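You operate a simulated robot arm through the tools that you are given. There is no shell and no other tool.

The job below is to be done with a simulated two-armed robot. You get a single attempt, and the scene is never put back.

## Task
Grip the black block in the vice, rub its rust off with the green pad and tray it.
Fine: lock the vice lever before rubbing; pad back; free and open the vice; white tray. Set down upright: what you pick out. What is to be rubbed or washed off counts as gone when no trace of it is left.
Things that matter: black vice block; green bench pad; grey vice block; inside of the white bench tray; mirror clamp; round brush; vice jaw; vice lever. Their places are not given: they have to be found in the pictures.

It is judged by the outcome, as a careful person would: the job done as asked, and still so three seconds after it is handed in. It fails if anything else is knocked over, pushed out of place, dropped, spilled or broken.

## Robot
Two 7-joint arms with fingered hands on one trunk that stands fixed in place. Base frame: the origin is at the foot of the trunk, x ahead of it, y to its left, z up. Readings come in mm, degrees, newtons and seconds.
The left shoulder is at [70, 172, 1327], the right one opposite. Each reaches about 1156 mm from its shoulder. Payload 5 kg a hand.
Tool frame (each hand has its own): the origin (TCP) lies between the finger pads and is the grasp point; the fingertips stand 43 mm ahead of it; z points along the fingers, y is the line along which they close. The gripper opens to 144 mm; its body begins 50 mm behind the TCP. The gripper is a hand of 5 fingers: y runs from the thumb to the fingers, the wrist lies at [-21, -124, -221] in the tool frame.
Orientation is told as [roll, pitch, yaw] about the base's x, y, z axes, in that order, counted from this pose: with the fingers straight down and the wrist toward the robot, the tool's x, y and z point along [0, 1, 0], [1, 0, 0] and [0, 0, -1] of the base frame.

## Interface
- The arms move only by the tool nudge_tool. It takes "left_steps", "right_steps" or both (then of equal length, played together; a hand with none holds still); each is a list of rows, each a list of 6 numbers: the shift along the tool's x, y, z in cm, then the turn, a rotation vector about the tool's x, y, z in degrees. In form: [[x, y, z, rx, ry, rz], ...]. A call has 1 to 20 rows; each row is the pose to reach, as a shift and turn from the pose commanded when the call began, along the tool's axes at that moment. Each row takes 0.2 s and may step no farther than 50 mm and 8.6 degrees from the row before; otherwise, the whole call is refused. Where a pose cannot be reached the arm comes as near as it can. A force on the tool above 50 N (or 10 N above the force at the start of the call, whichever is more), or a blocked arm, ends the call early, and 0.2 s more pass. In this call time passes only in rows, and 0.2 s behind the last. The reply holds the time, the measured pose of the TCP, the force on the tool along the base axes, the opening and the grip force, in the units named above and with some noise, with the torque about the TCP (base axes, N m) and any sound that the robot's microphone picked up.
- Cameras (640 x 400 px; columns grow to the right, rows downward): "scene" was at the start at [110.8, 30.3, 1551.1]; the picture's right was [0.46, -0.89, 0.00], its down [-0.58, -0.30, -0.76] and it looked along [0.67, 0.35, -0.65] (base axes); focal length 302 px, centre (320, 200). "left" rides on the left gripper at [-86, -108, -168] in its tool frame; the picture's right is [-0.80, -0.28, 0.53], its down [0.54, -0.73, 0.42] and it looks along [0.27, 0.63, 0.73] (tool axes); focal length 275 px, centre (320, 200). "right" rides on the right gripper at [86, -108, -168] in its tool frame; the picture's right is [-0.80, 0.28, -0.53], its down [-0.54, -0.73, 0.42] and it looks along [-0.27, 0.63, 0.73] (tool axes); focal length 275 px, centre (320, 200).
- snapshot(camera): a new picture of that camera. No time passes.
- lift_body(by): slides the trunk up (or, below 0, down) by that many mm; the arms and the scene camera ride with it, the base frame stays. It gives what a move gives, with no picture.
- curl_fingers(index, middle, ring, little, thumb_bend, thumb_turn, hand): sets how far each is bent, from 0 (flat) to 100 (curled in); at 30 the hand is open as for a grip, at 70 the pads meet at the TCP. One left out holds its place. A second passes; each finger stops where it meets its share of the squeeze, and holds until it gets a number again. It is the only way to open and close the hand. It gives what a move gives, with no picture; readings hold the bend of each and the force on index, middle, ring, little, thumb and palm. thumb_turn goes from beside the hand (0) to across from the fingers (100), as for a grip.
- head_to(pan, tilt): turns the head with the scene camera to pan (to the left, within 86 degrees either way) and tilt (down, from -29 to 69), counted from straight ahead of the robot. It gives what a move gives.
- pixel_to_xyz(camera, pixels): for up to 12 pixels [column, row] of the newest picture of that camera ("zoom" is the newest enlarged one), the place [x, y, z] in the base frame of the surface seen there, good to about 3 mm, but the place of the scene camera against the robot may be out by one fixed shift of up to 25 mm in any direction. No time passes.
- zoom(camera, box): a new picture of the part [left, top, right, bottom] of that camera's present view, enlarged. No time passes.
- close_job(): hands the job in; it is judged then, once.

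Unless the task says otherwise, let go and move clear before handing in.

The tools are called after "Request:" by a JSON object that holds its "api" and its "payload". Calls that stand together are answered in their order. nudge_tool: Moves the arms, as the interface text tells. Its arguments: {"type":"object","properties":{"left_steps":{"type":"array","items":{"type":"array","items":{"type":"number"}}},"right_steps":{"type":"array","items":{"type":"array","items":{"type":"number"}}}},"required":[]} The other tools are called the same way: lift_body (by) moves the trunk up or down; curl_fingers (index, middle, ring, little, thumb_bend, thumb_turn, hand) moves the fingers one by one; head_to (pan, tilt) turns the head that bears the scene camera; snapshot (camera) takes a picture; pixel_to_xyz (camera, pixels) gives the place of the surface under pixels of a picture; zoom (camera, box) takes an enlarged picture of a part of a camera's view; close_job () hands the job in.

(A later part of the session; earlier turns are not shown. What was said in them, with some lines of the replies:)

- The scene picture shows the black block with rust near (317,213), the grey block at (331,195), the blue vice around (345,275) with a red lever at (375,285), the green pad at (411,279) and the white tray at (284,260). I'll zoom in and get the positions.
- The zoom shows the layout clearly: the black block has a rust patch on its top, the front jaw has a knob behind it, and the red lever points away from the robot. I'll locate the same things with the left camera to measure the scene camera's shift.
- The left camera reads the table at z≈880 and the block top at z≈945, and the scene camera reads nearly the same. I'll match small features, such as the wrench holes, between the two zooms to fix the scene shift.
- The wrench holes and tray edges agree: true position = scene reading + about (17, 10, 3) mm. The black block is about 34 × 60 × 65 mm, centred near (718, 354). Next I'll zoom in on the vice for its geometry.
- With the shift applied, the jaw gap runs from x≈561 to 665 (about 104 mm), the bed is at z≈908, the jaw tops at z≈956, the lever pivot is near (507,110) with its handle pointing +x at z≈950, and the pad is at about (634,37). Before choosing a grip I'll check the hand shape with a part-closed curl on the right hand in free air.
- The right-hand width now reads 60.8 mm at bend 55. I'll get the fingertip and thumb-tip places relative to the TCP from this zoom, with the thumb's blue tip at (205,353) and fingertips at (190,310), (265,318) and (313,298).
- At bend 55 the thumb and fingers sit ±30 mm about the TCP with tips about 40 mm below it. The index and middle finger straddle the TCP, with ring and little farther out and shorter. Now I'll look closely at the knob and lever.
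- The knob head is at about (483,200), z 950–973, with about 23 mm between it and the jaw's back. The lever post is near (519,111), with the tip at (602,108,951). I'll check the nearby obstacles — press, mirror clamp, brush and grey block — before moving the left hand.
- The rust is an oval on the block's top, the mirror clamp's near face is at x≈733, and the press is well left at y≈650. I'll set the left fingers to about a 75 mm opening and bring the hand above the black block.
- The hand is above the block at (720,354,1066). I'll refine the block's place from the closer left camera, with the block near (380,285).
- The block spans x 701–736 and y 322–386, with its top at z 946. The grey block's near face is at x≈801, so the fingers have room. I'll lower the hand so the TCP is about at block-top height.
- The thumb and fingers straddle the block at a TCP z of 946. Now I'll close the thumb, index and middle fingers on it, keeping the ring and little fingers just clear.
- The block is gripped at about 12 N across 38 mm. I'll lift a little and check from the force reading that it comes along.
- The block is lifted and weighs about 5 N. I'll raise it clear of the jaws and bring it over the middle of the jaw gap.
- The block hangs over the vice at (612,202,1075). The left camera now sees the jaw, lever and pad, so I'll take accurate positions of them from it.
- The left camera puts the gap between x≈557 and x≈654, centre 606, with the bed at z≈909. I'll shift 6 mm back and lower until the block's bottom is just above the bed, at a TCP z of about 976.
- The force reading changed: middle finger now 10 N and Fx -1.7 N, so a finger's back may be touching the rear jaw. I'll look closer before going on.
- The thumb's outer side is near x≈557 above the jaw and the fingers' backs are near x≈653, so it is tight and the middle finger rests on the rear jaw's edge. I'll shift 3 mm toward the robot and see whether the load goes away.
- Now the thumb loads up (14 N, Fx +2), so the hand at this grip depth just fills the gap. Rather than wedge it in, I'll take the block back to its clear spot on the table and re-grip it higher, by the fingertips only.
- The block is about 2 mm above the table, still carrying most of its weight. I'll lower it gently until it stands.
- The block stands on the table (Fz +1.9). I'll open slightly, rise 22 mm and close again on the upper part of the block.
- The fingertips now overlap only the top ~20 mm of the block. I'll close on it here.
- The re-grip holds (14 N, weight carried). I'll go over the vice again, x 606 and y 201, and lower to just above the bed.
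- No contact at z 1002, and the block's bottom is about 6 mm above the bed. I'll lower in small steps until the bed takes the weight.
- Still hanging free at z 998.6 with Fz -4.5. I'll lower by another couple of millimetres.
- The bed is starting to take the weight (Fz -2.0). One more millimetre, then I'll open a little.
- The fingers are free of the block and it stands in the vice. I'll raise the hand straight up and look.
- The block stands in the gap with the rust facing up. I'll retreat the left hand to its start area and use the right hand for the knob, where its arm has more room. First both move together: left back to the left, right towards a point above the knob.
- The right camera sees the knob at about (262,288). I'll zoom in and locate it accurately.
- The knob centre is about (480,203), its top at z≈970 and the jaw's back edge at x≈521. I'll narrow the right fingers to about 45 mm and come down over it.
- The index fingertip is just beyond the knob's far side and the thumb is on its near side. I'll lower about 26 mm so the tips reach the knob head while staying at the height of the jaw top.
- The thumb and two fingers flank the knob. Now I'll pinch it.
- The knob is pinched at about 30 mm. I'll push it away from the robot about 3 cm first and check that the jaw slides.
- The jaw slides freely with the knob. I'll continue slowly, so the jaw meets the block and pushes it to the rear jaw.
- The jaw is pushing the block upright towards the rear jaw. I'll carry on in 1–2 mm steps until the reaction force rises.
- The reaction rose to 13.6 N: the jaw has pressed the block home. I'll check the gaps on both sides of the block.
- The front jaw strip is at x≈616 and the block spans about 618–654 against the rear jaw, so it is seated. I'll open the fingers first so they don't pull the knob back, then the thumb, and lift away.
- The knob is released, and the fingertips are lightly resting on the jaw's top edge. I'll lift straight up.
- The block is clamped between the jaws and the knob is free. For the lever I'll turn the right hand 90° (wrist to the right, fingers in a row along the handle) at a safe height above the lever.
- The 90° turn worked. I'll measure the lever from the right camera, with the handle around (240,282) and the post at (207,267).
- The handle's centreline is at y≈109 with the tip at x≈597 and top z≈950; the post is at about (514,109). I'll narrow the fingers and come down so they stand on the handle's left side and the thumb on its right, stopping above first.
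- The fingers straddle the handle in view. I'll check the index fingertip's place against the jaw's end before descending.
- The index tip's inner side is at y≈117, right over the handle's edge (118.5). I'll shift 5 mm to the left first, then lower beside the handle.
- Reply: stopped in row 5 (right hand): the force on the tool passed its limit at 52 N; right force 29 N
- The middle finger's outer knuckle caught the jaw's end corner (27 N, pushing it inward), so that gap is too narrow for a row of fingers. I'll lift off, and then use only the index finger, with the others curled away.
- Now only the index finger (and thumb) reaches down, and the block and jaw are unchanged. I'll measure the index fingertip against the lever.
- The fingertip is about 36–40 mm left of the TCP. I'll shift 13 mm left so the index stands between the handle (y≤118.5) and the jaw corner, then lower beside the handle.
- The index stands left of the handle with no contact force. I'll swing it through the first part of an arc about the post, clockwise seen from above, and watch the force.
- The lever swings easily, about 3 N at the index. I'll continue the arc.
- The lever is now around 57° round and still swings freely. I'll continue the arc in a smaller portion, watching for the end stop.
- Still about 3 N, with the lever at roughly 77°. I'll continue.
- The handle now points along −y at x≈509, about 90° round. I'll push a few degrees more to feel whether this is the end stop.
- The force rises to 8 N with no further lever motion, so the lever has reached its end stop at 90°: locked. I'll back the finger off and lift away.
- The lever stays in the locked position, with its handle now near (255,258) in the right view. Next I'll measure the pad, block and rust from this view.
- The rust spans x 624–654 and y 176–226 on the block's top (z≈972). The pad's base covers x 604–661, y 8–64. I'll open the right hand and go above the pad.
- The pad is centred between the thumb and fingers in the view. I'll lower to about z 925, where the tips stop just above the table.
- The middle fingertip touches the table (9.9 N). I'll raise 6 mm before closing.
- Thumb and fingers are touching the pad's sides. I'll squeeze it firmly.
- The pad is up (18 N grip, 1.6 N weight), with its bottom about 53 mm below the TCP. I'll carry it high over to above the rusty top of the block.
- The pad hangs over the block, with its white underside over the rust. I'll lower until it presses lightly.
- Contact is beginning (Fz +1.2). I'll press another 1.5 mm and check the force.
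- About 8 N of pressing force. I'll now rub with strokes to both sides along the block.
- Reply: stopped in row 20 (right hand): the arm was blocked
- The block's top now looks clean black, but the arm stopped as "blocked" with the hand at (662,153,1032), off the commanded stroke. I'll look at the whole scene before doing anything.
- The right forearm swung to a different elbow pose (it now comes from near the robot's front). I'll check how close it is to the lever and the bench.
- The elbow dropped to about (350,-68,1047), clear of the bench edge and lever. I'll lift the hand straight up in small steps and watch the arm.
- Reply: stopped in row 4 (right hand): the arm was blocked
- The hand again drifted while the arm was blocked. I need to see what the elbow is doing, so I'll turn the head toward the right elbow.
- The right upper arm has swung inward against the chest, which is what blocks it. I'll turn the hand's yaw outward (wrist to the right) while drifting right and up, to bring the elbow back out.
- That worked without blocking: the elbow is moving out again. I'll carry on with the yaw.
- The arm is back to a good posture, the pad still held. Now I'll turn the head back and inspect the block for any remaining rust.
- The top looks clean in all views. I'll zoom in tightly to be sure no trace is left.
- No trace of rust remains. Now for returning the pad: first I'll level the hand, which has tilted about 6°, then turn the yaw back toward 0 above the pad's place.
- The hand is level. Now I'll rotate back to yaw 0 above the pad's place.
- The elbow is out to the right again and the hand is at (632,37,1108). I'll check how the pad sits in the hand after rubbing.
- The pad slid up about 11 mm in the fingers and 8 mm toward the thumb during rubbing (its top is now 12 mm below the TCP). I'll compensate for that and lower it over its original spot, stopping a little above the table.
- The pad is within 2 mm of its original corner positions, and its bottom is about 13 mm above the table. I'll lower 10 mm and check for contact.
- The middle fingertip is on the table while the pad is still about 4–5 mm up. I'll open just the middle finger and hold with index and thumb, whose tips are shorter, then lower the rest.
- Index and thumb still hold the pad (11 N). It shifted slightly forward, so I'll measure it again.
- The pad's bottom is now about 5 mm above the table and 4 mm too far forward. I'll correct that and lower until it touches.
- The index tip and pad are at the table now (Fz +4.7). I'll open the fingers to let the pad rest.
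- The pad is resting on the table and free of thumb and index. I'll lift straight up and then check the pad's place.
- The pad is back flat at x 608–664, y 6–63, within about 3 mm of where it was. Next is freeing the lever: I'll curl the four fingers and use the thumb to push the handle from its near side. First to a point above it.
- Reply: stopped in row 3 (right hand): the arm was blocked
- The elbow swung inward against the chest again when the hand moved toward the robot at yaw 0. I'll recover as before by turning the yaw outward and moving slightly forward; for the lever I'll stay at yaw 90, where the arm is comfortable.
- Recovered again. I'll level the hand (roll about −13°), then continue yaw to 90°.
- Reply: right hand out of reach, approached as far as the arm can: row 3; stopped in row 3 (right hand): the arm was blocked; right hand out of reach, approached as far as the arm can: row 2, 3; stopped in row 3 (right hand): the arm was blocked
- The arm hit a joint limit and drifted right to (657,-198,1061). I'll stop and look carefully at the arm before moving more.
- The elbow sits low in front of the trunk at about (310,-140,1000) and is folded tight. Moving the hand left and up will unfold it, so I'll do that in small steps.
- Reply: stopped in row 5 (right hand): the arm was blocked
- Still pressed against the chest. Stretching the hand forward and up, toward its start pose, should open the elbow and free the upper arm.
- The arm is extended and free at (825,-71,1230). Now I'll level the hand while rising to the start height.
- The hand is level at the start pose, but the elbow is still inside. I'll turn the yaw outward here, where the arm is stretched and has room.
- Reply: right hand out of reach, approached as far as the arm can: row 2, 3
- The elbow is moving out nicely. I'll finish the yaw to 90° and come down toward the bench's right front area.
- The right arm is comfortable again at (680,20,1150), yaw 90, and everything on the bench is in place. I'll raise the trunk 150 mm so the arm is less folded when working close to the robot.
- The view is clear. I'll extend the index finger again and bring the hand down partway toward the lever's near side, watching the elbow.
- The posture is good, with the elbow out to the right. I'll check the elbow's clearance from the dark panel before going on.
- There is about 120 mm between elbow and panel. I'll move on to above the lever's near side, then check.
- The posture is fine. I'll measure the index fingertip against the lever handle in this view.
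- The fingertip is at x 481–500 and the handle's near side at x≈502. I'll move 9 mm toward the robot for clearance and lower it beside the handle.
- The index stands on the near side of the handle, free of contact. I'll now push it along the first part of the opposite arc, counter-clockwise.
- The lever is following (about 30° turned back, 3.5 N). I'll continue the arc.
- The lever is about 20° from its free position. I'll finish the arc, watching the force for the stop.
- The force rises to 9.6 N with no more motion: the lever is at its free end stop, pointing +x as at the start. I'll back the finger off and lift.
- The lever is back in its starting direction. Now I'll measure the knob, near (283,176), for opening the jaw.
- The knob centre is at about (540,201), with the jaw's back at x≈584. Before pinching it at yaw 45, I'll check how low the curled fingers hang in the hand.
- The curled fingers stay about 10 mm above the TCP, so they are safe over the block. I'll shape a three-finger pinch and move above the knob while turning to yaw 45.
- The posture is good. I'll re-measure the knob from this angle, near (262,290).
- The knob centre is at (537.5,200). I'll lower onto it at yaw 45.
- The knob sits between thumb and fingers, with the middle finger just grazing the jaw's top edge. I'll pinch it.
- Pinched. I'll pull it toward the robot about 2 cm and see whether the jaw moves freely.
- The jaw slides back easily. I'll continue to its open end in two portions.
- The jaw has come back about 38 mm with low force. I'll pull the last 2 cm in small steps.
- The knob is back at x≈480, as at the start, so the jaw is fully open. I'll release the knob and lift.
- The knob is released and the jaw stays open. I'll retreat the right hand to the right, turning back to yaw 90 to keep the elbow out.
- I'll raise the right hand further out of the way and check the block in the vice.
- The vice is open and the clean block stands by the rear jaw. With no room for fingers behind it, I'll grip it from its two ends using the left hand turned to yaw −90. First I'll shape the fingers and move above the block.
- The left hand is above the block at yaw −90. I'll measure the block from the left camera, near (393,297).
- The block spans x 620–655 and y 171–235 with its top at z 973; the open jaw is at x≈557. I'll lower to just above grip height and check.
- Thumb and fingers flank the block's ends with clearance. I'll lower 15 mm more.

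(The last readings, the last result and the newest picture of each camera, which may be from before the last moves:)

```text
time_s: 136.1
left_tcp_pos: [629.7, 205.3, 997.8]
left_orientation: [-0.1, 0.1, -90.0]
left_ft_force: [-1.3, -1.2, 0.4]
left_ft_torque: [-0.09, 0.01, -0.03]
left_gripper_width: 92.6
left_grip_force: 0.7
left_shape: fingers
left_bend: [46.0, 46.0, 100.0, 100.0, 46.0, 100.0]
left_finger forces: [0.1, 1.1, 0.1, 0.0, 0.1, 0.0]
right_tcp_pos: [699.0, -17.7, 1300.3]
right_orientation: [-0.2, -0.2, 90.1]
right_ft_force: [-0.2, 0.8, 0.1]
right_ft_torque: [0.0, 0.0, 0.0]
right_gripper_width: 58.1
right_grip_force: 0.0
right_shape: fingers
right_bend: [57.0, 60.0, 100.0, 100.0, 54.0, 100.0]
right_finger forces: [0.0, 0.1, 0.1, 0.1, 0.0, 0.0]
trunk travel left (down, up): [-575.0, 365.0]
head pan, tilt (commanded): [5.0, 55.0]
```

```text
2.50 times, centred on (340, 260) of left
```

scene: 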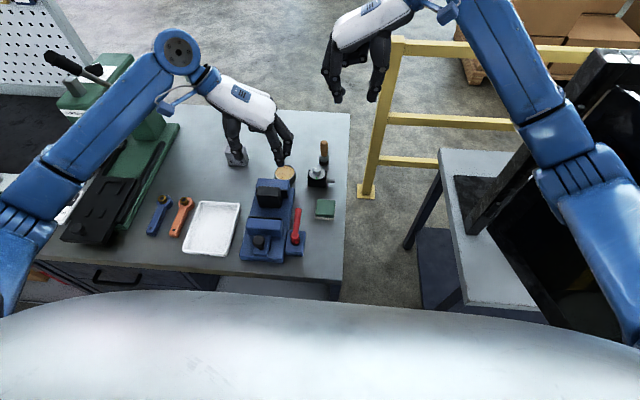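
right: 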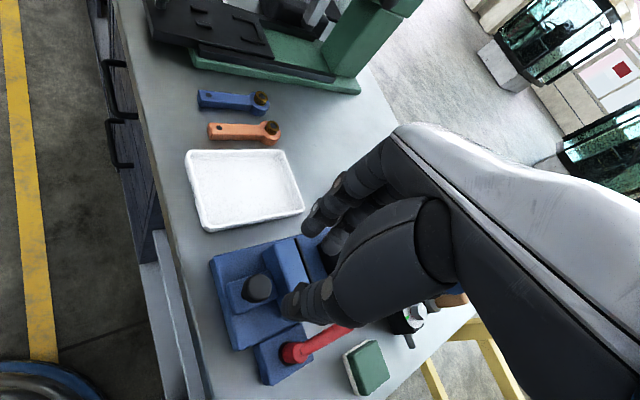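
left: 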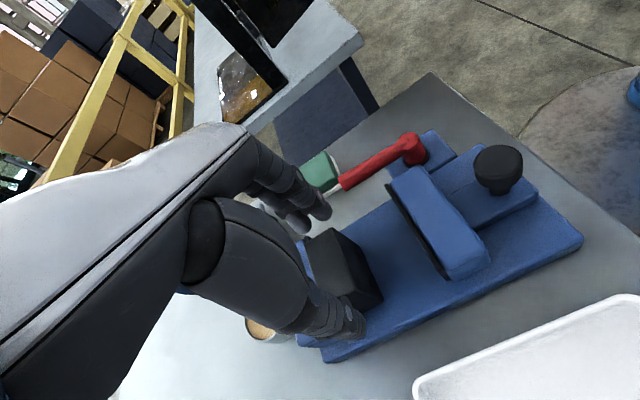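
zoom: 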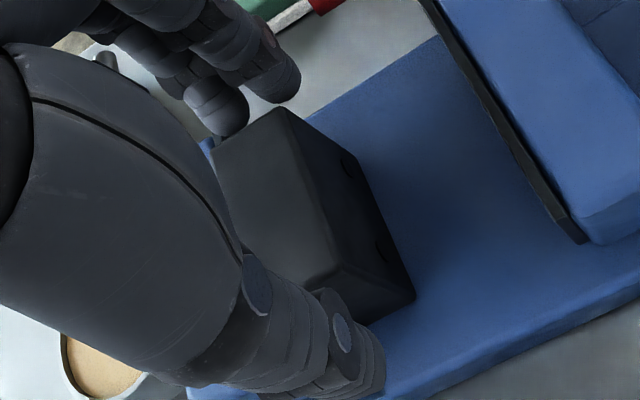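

The middle finger lightly brushes the rear jaw (about 1 N). I'll shift 3 mm away from it and close on the block.

Request:
{"api": "nudge_tool", "payload": {"left_steps": [[-0.3, -0.15, 0, 0, 0, 0]]}}

Request:
{"api": "curl_fingers", "payload": {"hand": "left", "index": 66, "middle": 66, "thumb_bend": 66}}

Request:
{"api": "zoom", "payload": {"camera": "left", "box": [260, 180, 420, 340]}}

Request:
{"api": "zoom", "payload": {"camera": "scene", "box": [210, 130, 350, 270]}}

```text
time_s: 136.5
left_tcp_pos: [628.3, 206.2, 998.5]
left_orientation: [-0.1, 0.0, -89.9]
left_ft_force: [0.2, 0.5, -0.6]
left_ft_torque: [-0.02, 0.01, -0.02]
left_gripper_width: 92.2
left_grip_force: 0.1
left_shape: fingers
left_bend: [46.0, 46.0, 100.0, 100.0, 46.0, 100.0]
left_finger forces: [0.0, 0.0, 0.0, 0.0, 0.0, 0.1]
right_tcp_pos: [700.9, -18.7, 1300.8]
right_orientation: [-0.2, -0.2, 90.2]
right_ft_force: [-0.2, 0.0, 0.6]
right_ft_torque: [-0.03, -0.04, -0.01]
right_gripper_width: 58.1
right_grip_force: 0.1
right_shape: fingers
right_bend: [57.0, 60.0, 100.0, 100.0, 54.0, 100.0]
right_finger forces: [0.1, 0.0, 0.0, 0.1, 0.1, 0.0]
trunk travel left (down, up): [-575.0, 365.0]
head pan, tilt (commanded): [5.0, 55.0]
```

```text
time_s: 137.5
left_tcp_pos: [627.5, 207.0, 998.3]
left_orientation: [0.0, 0.0, -90.0]
left_ft_force: [-0.8, -0.6, 0.0]
left_ft_torque: [-0.05, -0.02, 0.02]
left_gripper_width: 67.1
left_grip_force: 17.2
left_shape: fingers
left_bend: [54.0, 56.0, 100.0, 100.0, 55.0, 100.0]
left_finger forces: [8.9, 8.7, 0.1, 0.0, 17.9, 0.1]
right_tcp_pos: [699.4, -18.2, 1300.1]
right_orientation: [-0.2, -0.1, 90.1]
right_ft_force: [0.0, 0.3, 0.5]
right_ft_torque: [0.0, 0.03, 0.01]
right_gripper_width: 58.3
right_grip_force: 0.0
right_shape: fingers
right_bend: [57.0, 60.0, 100.0, 100.0, 54.0, 100.0]
right_finger forces: [0.0, 0.0, 0.1, 0.0, 0.0, 0.1]
trunk travel left (down, up): [-575.0, 365.0]
head pan, tilt (commanded): [5.0, 55.0]
```

```text
2.50 times, centred on (340, 260) of left
```

zoom: 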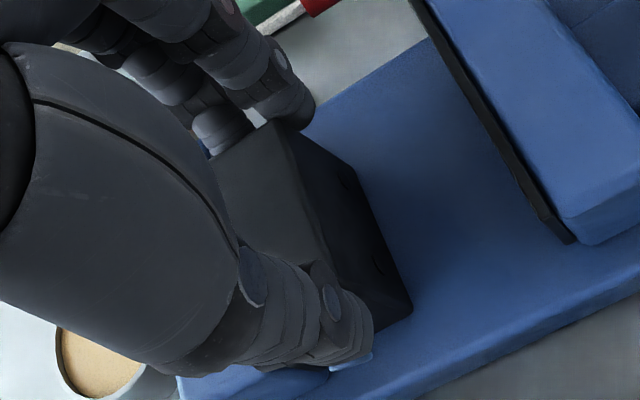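

```text
2.86 times, centred on (280, 200) of scene
```

zoom: 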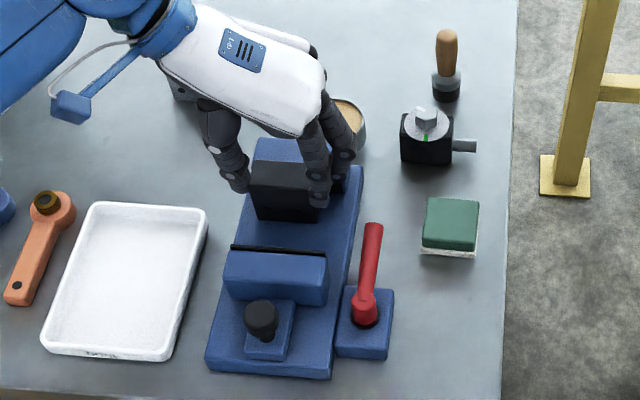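

Gripped with about 17 N. I'll lift slowly.

Request:
{"api": "nudge_tool", "payload": {"left_steps": [[-0.1, 0, -0.3, 0, 0, 0], [-0.3, 0, -0.9, 0, 0, 0], [-0.5, 0, -1.8, 0, 0, 0], [-0.5, 0, -3, 0, 0, 0]]}}

Request:
{"api": "snapshot", "payload": {"camera": "left"}}

Request:
{"api": "zoom", "payload": {"camera": "scene", "box": [210, 130, 350, 270]}}

```text
time_s: 138.5
left_tcp_pos: [623.2, 206.3, 1026.9]
left_orientation: [-0.1, 0.0, -90.0]
left_ft_force: [0.9, -0.8, -3.9]
left_ft_torque: [0.0, 0.05, 0.01]
left_gripper_width: 67.2
left_grip_force: 17.2
left_shape: fingers
left_bend: [54.0, 56.0, 100.0, 100.0, 55.0, 100.0]
left_finger forces: [9.1, 7.8, 0.0, 0.1, 17.5, 0.0]
right_tcp_pos: [700.9, -17.7, 1299.2]
right_orientation: [-0.2, -0.1, 90.1]
right_ft_force: [0.0, -0.1, -0.3]
right_ft_torque: [-0.01, 0.01, 0.0]
right_gripper_width: 58.1
right_grip_force: 0.0
right_shape: fingers
right_bend: [57.0, 60.0, 100.0, 100.0, 54.0, 100.0]
right_finger forces: [0.0, 0.0, 0.0, 0.0, 0.1, 0.0]
trunk travel left (down, up): [-575.0, 365.0]
head pan, tilt (commanded): [5.0, 55.0]
```

```text
taken
```

left: 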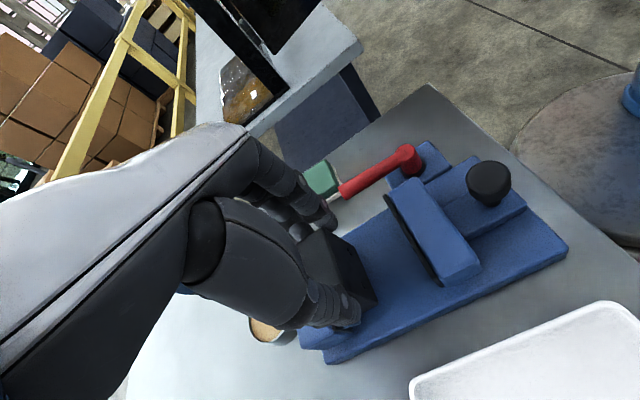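

```text
2.86 times, centred on (280, 200) of scene
```

zoom: 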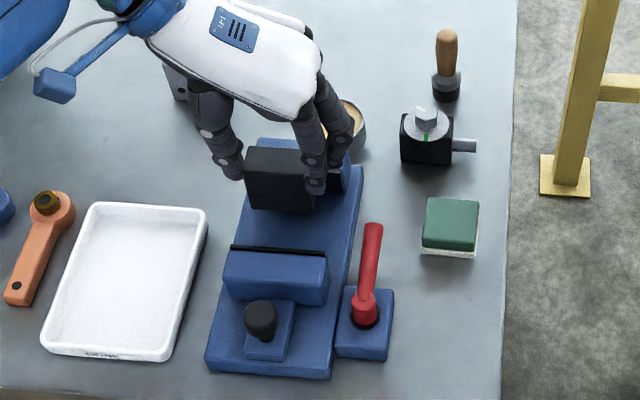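

The block is lifted clear (about 4–5 N carried). I'll raise it further and carry it over the white tray's centre.

Request:
{"api": "nudge_tool", "payload": {"left_steps": [[0, 0, -3, 0, 0, 0], [0, 0, -6, 0, 0, 0], [0, 0, -9, 0, 0, 0], [-1.5, -2.7, -9, 0, 0, 0], [-3.3, -6, -9, 0, 0, 0], [-5.1, -9.3, -9, 0, 0, 0], [-7, -12.6, -9, 0, 0, 0], [-8.3, -14.8, -9, 0, 0, 0], [-8.9, -15.9, -9, 0, 0, 0]]}}

Request:
{"api": "snapshot", "payload": {"camera": "left"}}

Request:
{"api": "snapshot", "payload": {"camera": "scene"}}

```text
time_s: 140.5
left_tcp_pos: [535.0, 365.5, 1117.8]
left_orientation: [-0.1, 0.1, -90.1]
left_ft_force: [0.1, 0.4, -3.9]
left_ft_torque: [0.01, 0.05, -0.02]
left_gripper_width: 67.0
left_grip_force: 16.9
left_shape: fingers
left_bend: [54.0, 56.0, 100.0, 100.0, 55.0, 100.0]
left_finger forces: [8.8, 7.9, 0.0, 0.0, 17.2, 0.0]
right_tcp_pos: [700.3, -18.1, 1299.8]
right_orientation: [-0.2, -0.1, 90.0]
right_ft_force: [-0.3, 0.3, -0.3]
right_ft_torque: [0.03, 0.02, 0.02]
right_gripper_width: 58.2
right_grip_force: 0.0
right_shape: fingers
right_bend: [57.0, 60.0, 100.0, 100.0, 54.0, 100.0]
right_finger forces: [0.1, 0.0, 0.0, 0.1, 0.0, 0.1]
trunk travel left (down, up): [-575.0, 365.0]
head pan, tilt (commanded): [5.0, 55.0]
```

```text
taken
```

left: 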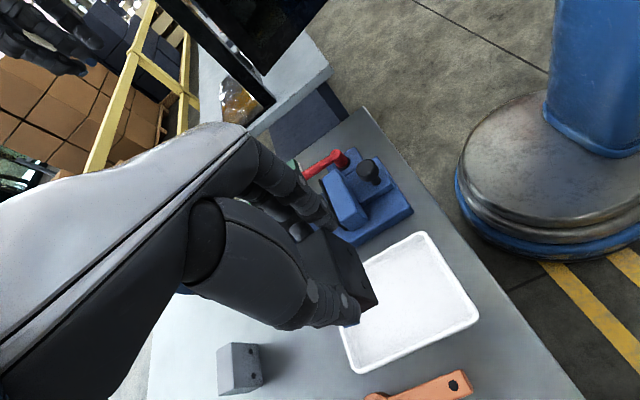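

```text
taken
```

scene: 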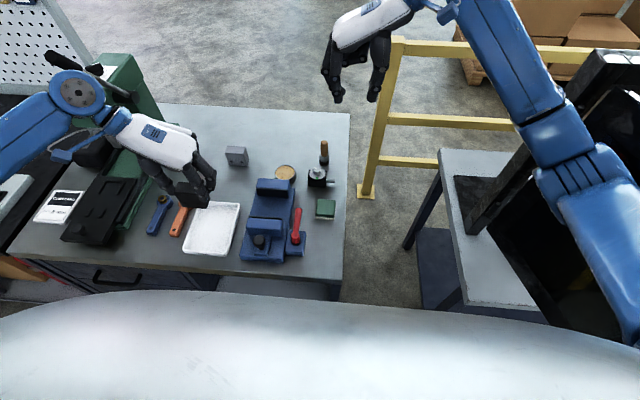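

The block is above the tray. I'll verify the tray's rim and block in the left camera before lowering.

Request:
{"api": "pixel_to_xyz", "payload": {"camera": "left", "pixels": [[424, 234], [476, 314], [362, 370], [400, 320], [430, 280], [370, 300], [355, 255], [350, 240], [345, 250], [320, 250], [375, 290], [440, 385]]}}

Request:
{"api": "zoom", "payload": {"camera": "left", "box": [280, 200, 480, 380]}}

```text
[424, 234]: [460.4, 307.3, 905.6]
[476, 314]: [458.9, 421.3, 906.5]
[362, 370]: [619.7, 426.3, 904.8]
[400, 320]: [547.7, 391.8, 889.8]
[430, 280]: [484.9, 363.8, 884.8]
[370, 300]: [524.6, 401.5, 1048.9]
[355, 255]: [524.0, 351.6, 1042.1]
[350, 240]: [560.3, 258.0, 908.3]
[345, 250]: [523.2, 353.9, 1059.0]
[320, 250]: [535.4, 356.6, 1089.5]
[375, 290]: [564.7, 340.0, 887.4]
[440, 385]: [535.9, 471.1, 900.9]
```

```text
2.22 times, centred on (380, 290) of left
```

zoom: 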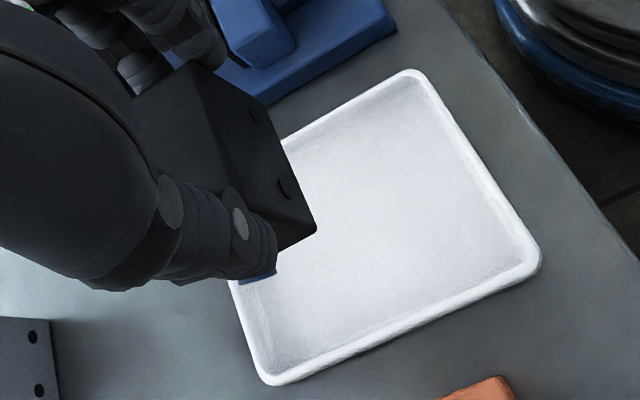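

The tray rim spans x 459–625 and y 306–423, with its floor at z≈887; the block will land near its centre. I'll lower to just above the floor.

Request:
{"api": "nudge_tool", "payload": {"left_steps": [[0, 0, 3.5, 0, 0, 0], [0, 0, 7, 0, 0, 0], [0, 0, 10, 0, 0, 0], [0, 0, 12.2, 0, 0, 0], [0, 0, 13.3, 0, 0, 0]]}}

Request:
{"api": "snapshot", "payload": {"camera": "left"}}

Request:
{"api": "zoom", "payload": {"camera": "scene", "box": [140, 150, 280, 270]}}

```text
time_s: 141.7
left_tcp_pos: [533.9, 365.9, 985.1]
left_orientation: [-0.1, 0.0, -90.1]
left_ft_force: [0.9, -0.3, -3.7]
left_ft_torque: [0.0, 0.06, 0.01]
left_gripper_width: 67.4
left_grip_force: 16.5
left_shape: fingers
left_bend: [54.0, 56.0, 100.0, 100.0, 55.0, 100.0]
left_finger forces: [8.8, 7.8, 0.0, 0.1, 17.1, 0.1]
right_tcp_pos: [699.4, -17.9, 1299.7]
right_orientation: [-0.2, 0.0, 90.0]
right_ft_force: [0.3, -0.3, -0.2]
right_ft_torque: [0.02, -0.01, 0.0]
right_gripper_width: 57.9
right_grip_force: 0.1
right_shape: fingers
right_bend: [57.0, 60.0, 100.0, 100.0, 54.0, 100.0]
right_finger forces: [0.1, 0.0, 0.0, 0.0, 0.0, 0.0]
trunk travel left (down, up): [-575.0, 365.0]
head pan, tilt (commanded): [5.0, 55.0]
```

```text
taken
```

left: 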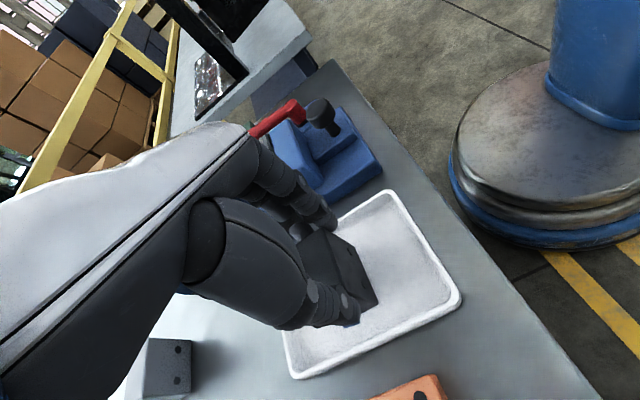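

```text
3.33 times, centred on (210, 210) of scene
```

zoom: 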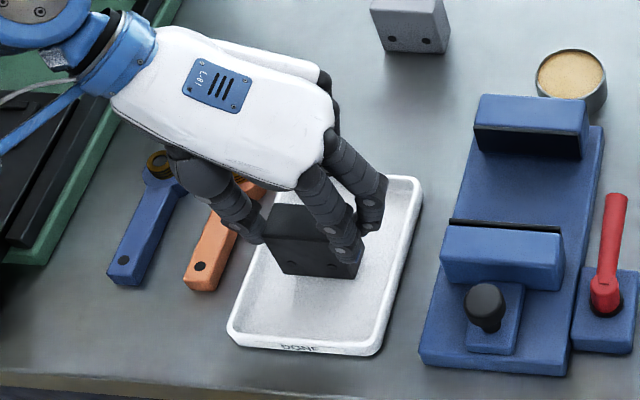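

The block is over the tray floor with about 8 mm to go. I'll lower gently until the weight is taken.

Request:
{"api": "nudge_tool", "payload": {"left_steps": [[0, 0, 0.3, 0, 0, 0], [0, 0, 0.5, 0, 0, 0], [0, 0, 0.65, 0, 0, 0]]}}

```text
time_s: 142.5
left_tcp_pos: [534.0, 365.4, 978.4]
left_orientation: [0.0, 0.1, -90.1]
left_ft_force: [-0.6, -0.2, -3.8]
left_ft_torque: [-0.02, 0.0, 0.01]
left_gripper_width: 67.2
left_grip_force: 16.9
left_shape: fingers
left_bend: [54.0, 56.0, 100.0, 100.0, 55.0, 100.0]
left_finger forces: [8.8, 7.8, 0.1, 0.1, 17.0, 0.0]
right_tcp_pos: [700.5, -17.8, 1299.5]
right_orientation: [-0.2, -0.1, 90.1]
right_ft_force: [-0.9, 0.3, -0.5]
right_ft_torque: [0.0, 0.02, -0.02]
right_gripper_width: 58.0
right_grip_force: 0.1
right_shape: fingers
right_bend: [57.0, 60.0, 100.0, 100.0, 54.0, 100.0]
right_finger forces: [0.0, 0.0, 0.1, 0.0, 0.0, 0.1]
trunk travel left (down, up): [-575.0, 365.0]
head pan, tilt (commanded): [5.0, 55.0]
```

Request:
{"api": "nudge_tool", "payload": {"left_steps": [[0, 0, 0.12, 0, 0, 0], [0, 0, 0.24, 0, 0, 0]]}}

```text
time_s: 143.1
left_tcp_pos: [533.8, 365.6, 975.6]
left_orientation: [-0.1, 0.1, -90.1]
left_ft_force: [0.3, 0.1, -4.1]
left_ft_torque: [-0.03, 0.06, 0.03]
left_gripper_width: 67.2
left_grip_force: 17.2
left_shape: fingers
left_bend: [54.0, 56.0, 100.0, 100.0, 55.0, 100.0]
left_finger forces: [8.7, 7.9, 0.0, 0.0, 17.2, 0.1]
right_tcp_pos: [701.1, -17.1, 1299.1]
right_orientation: [-0.1, -0.1, 90.1]
right_ft_force: [0.0, -0.5, 0.6]
right_ft_torque: [0.01, -0.03, 0.01]
right_gripper_width: 58.1
right_grip_force: 0.1
right_shape: fingers
right_bend: [57.0, 60.0, 100.0, 100.0, 54.0, 100.0]
right_finger forces: [0.1, 0.0, 0.0, 0.1, 0.0, 0.1]
trunk travel left (down, up): [-575.0, 365.0]
head pan, tilt (commanded): [5.0, 55.0]
```

Still hanging at z 975.6. I'll continue in 1 mm steps.

Request:
{"api": "nudge_tool", "payload": {"left_steps": [[0, 0, 0.1, 0, 0, 0], [0, 0, 0.2, 0, 0, 0]]}}

```text
time_s: 143.7
left_tcp_pos: [533.9, 365.8, 974.6]
left_orientation: [0.0, 0.0, -90.0]
left_ft_force: [-1.8, -1.0, 4.6]
left_ft_torque: [-0.11, 0.08, -0.02]
left_gripper_width: 66.9
left_grip_force: 17.7
left_shape: fingers
left_bend: [54.0, 56.0, 100.0, 100.0, 55.0, 100.0]
left_finger forces: [8.9, 8.6, 0.1, 0.1, 17.7, 0.0]
right_tcp_pos: [699.9, -18.4, 1301.1]
right_orientation: [-0.2, -0.3, 90.1]
right_ft_force: [-0.4, 0.2, -0.1]
right_ft_torque: [0.03, -0.02, -0.03]
right_gripper_width: 58.3
right_grip_force: 0.0
right_shape: fingers
right_bend: [57.0, 60.0, 100.0, 100.0, 54.0, 100.0]
right_finger forces: [0.1, 0.0, 0.0, 0.0, 0.0, 0.1]
trunk travel left (down, up): [-575.0, 365.0]
head pan, tilt (commanded): [5.0, 55.0]
```

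The block stands on the tray floor (Fz turned to +4.6). I'll open the hand.

Request:
{"api": "curl_fingers", "payload": {"hand": "left", "index": 48, "middle": 48, "thumb_bend": 48}}

Request:
{"api": "snapshot", "payload": {"camera": "left"}}

Request:
{"api": "zoom", "payload": {"camera": "left", "box": [270, 170, 450, 370]}}

```text
time_s: 144.7
left_tcp_pos: [534.0, 364.8, 973.3]
left_orientation: [-0.1, 0.0, -89.9]
left_ft_force: [0.1, 0.5, 0.0]
left_ft_torque: [0.03, 0.02, 0.02]
left_gripper_width: 84.9
left_grip_force: 0.0
left_shape: fingers
left_bend: [48.0, 48.0, 100.0, 100.0, 48.0, 100.0]
left_finger forces: [0.0, 0.0, 0.0, 0.0, 0.0, 0.0]
right_tcp_pos: [701.4, -18.2, 1299.9]
right_orientation: [-0.1, -0.1, 90.0]
right_ft_force: [1.6, 0.4, -0.1]
right_ft_torque: [-0.01, -0.02, 0.0]
right_gripper_width: 58.1
right_grip_force: 0.0
right_shape: fingers
right_bend: [57.0, 60.0, 100.0, 100.0, 54.0, 100.0]
right_finger forces: [0.1, 0.1, 0.1, 0.0, 0.0, 0.0]
trunk travel left (down, up): [-575.0, 365.0]
head pan, tilt (commanded): [5.0, 55.0]
```

```text
taken
```

left: 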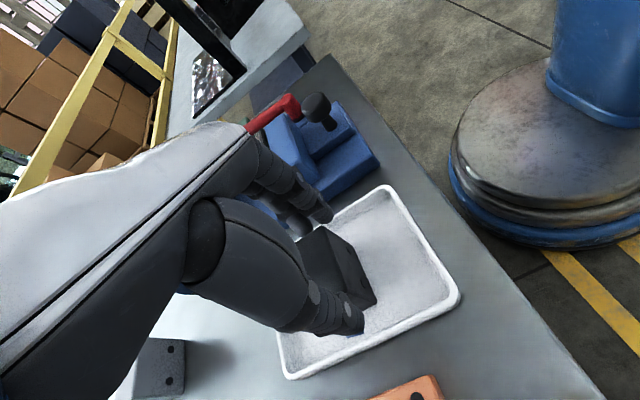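

```text
2.00 times, centred on (360, 270) of left
```

zoom: 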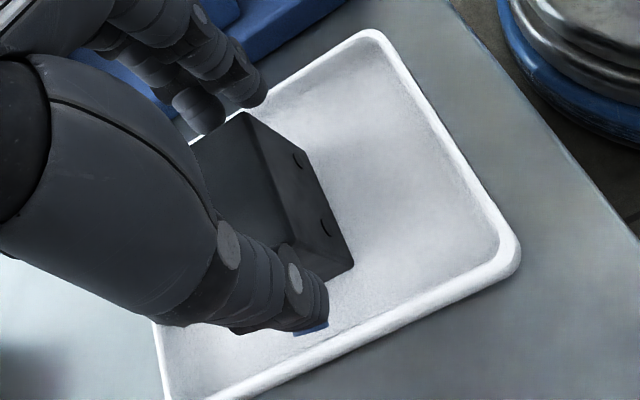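

The hand is open and clear of the block, which stands upright in the tray. I'll lift straight up.

Request:
{"api": "nudge_tool", "payload": {"left_steps": [[0, 0, -0.8, 0, 0, 0], [0, 0, -2.2, 0, 0, 0], [0, 0, -4.5, 0, 0, 0], [0, 0, -8, 0, 0, 0], [0, 0, -12, 0, 0, 0], [0, 0, -16, 0, 0, 0]]}}

Request:
{"api": "snapshot", "payload": {"camera": "left"}}

Request:
{"api": "snapshot", "payload": {"camera": "scene"}}

```text
time_s: 146.1
left_tcp_pos: [534.7, 364.8, 1133.1]
left_orientation: [-0.1, 0.1, -90.0]
left_ft_force: [-0.5, -0.4, -0.6]
left_ft_torque: [0.02, 0.0, 0.0]
left_gripper_width: 85.1
left_grip_force: 0.1
left_shape: fingers
left_bend: [48.0, 48.0, 100.0, 100.0, 48.0, 100.0]
left_finger forces: [0.0, 0.0, 0.0, 0.1, 0.0, 0.1]
right_tcp_pos: [699.6, -19.2, 1299.5]
right_orientation: [-0.2, -0.2, 90.1]
right_ft_force: [0.1, 0.0, -0.2]
right_ft_torque: [0.04, 0.01, -0.02]
right_gripper_width: 58.2
right_grip_force: 0.1
right_shape: fingers
right_bend: [57.0, 60.0, 100.0, 100.0, 54.0, 100.0]
right_finger forces: [0.0, 0.0, 0.1, 0.0, 0.0, 0.1]
trunk travel left (down, up): [-575.0, 365.0]
head pan, tilt (commanded): [5.0, 55.0]
```

```text
taken
```

left: 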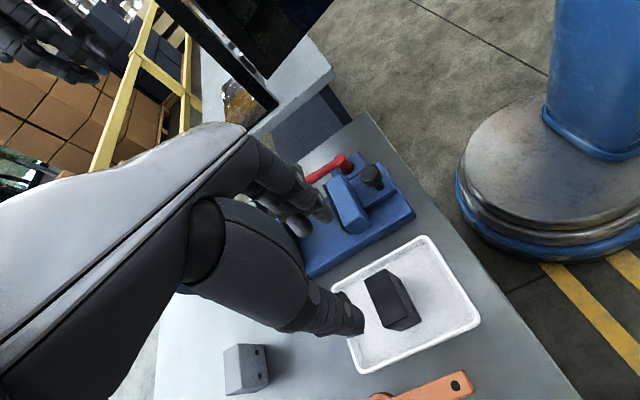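

```text
taken
```

scene: 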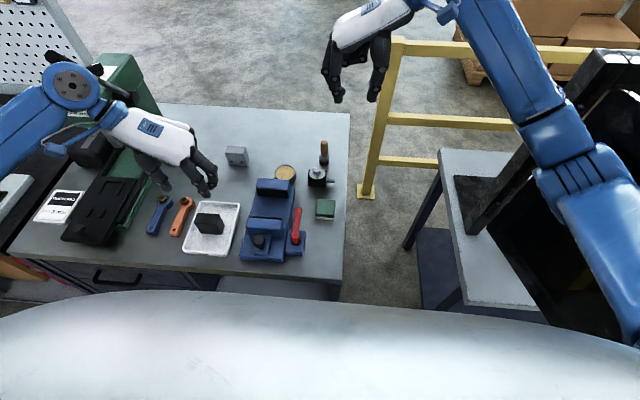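

The block stands upright in the tray. I'll inspect it and the rest of the bench closely.

Request:
{"api": "zoom", "payload": {"camera": "left", "box": [340, 240, 460, 360]}}

Request:
{"api": "zoom", "payload": {"camera": "scene", "box": [170, 130, 350, 280]}}

Request:
{"api": "zoom", "payload": {"camera": "scene", "box": [185, 200, 245, 255]}}

```text
3.33 times, centred on (400, 300) of left
```

zoom: 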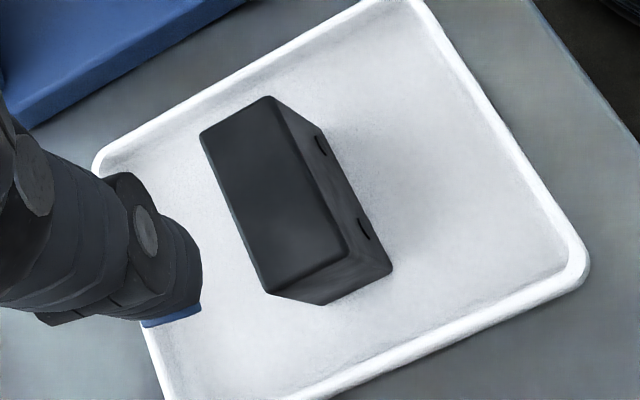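

```text
2.67 times, centred on (260, 205) of scene
```

zoom: 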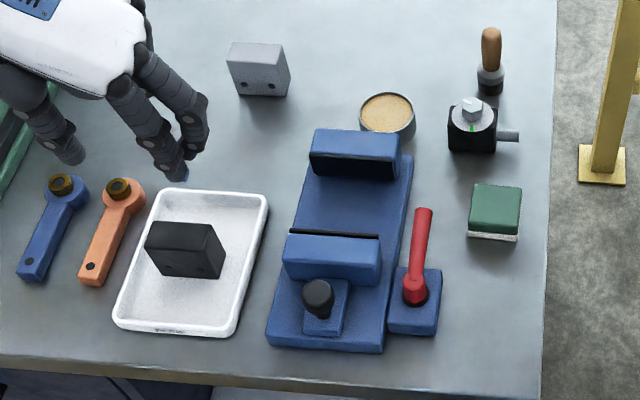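

```text
7.27 times, centred on (215, 228) of scene
```

zoom: 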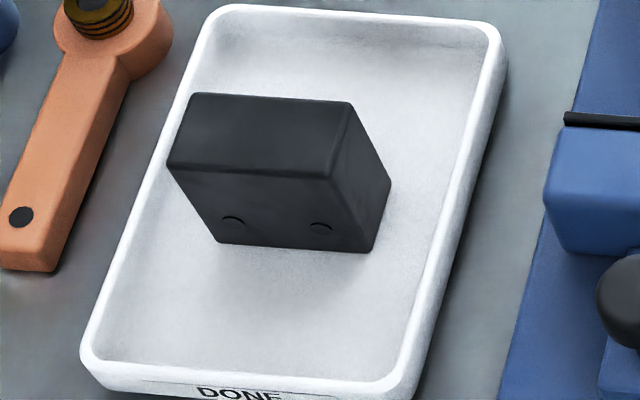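

Everything checks out: the block is clean and upright in the white tray, the pad is back, the lever is free, the jaw is open, and the other items are in place. I'll move the left hand clear and do one last check.

Request:
{"api": "nudge_tool", "payload": {"left_steps": [[0, 0, -3.5, 0, 0, 0], [0, -1, -7, 0, 0, 0], [0, -3, -10.5, 0, 0, 0], [0, -6, -13.5, 0, 0, 0], [0, -9, -16, 0, 0, 0]]}}

Request:
{"api": "snapshot", "payload": {"camera": "scene"}}

Request:
{"api": "zoom", "payload": {"camera": "scene", "box": [130, 110, 360, 290]}}

```text
time_s: 147.3
left_tcp_pos: [535.3, 453.9, 1294.0]
left_orientation: [0.0, 0.0, -90.2]
left_ft_force: [0.1, -0.1, 0.1]
left_ft_torque: [-0.01, 0.01, 0.0]
left_gripper_width: 85.2
left_grip_force: 0.1
left_shape: fingers
left_bend: [48.0, 48.0, 100.0, 100.0, 48.0, 100.0]
left_finger forces: [0.0, 0.0, 0.0, 0.0, 0.0, 0.0]
right_tcp_pos: [700.2, -19.2, 1301.2]
right_orientation: [-0.2, -0.1, 90.1]
right_ft_force: [0.1, 0.2, 0.4]
right_ft_torque: [0.02, 0.0, 0.02]
right_gripper_width: 58.4
right_grip_force: 0.0
right_shape: fingers
right_bend: [57.0, 60.0, 100.0, 100.0, 54.0, 100.0]
right_finger forces: [0.1, 0.0, 0.0, 0.0, 0.0, 0.1]
trunk travel left (down, up): [-575.0, 365.0]
head pan, tilt (commanded): [5.0, 55.0]
```

```text
taken
```

scene: 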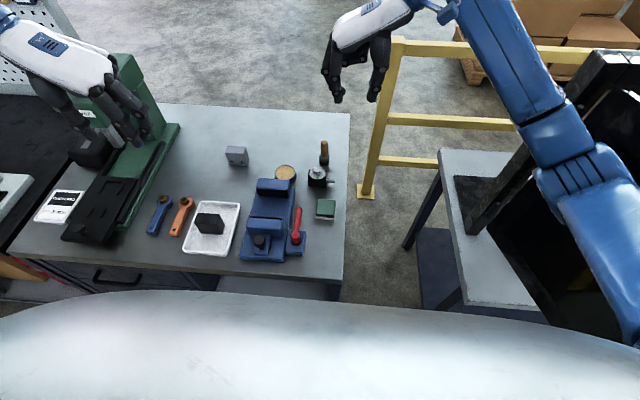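

```text
2.22 times, centred on (245, 200) of scene
```

zoom: 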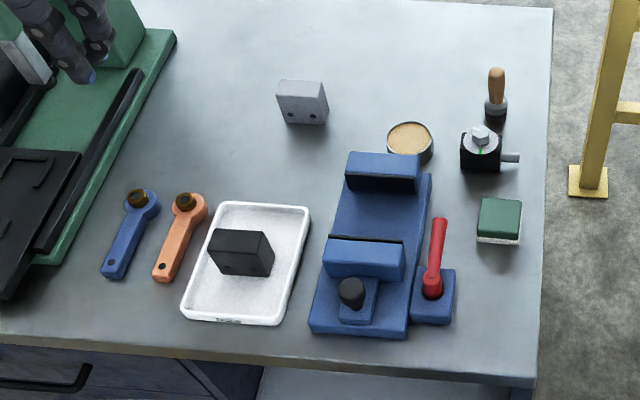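

The final view shows the block upright in the white tray, with no rust visible. The pad is back at its spot, the lever is free and the vice is open; grey block, mirror clamp and brush are undisturbed, and both hands are clear. I'll hand the job in.

Request:
{"api": "close_job", "payload": {}}

```text
The job is handed in.
```

The job is done and handed in: the black block is clean and standing upright in the white tray.

- **Clamping:** The block was gripped in the vice and the lever locked at its stop before any rubbing.
- **Rust:** I rubbed the block's top with the green pad. Close-up views afterwards showed no trace of rust.
- **Pad:** It lies flat within about 3 mm of where it started.
- **Vice:** The lever is free again at its starting position, and the jaw is fully open.
- **Other items:** The grey block, mirror clamp and round brush are where they were in the final pictures.

- **Regrip:** My first grip on the block was too deep for the vice. I took it back to the table and regripped it higher.
- **Right arm:** The right elbow swung in against the robot's chest twice and had to be worked back out, and at one point the hand drifted off to the right of the bench. The pictures showed nothing knocked over or moved.
- **Vice jaw contact:** A finger pressed on the vice jaw once, and the move stopped itself at 52 N. The block and jaw did not shift.
- **Trunk:** I raised it 150 mm partway through and left it there.
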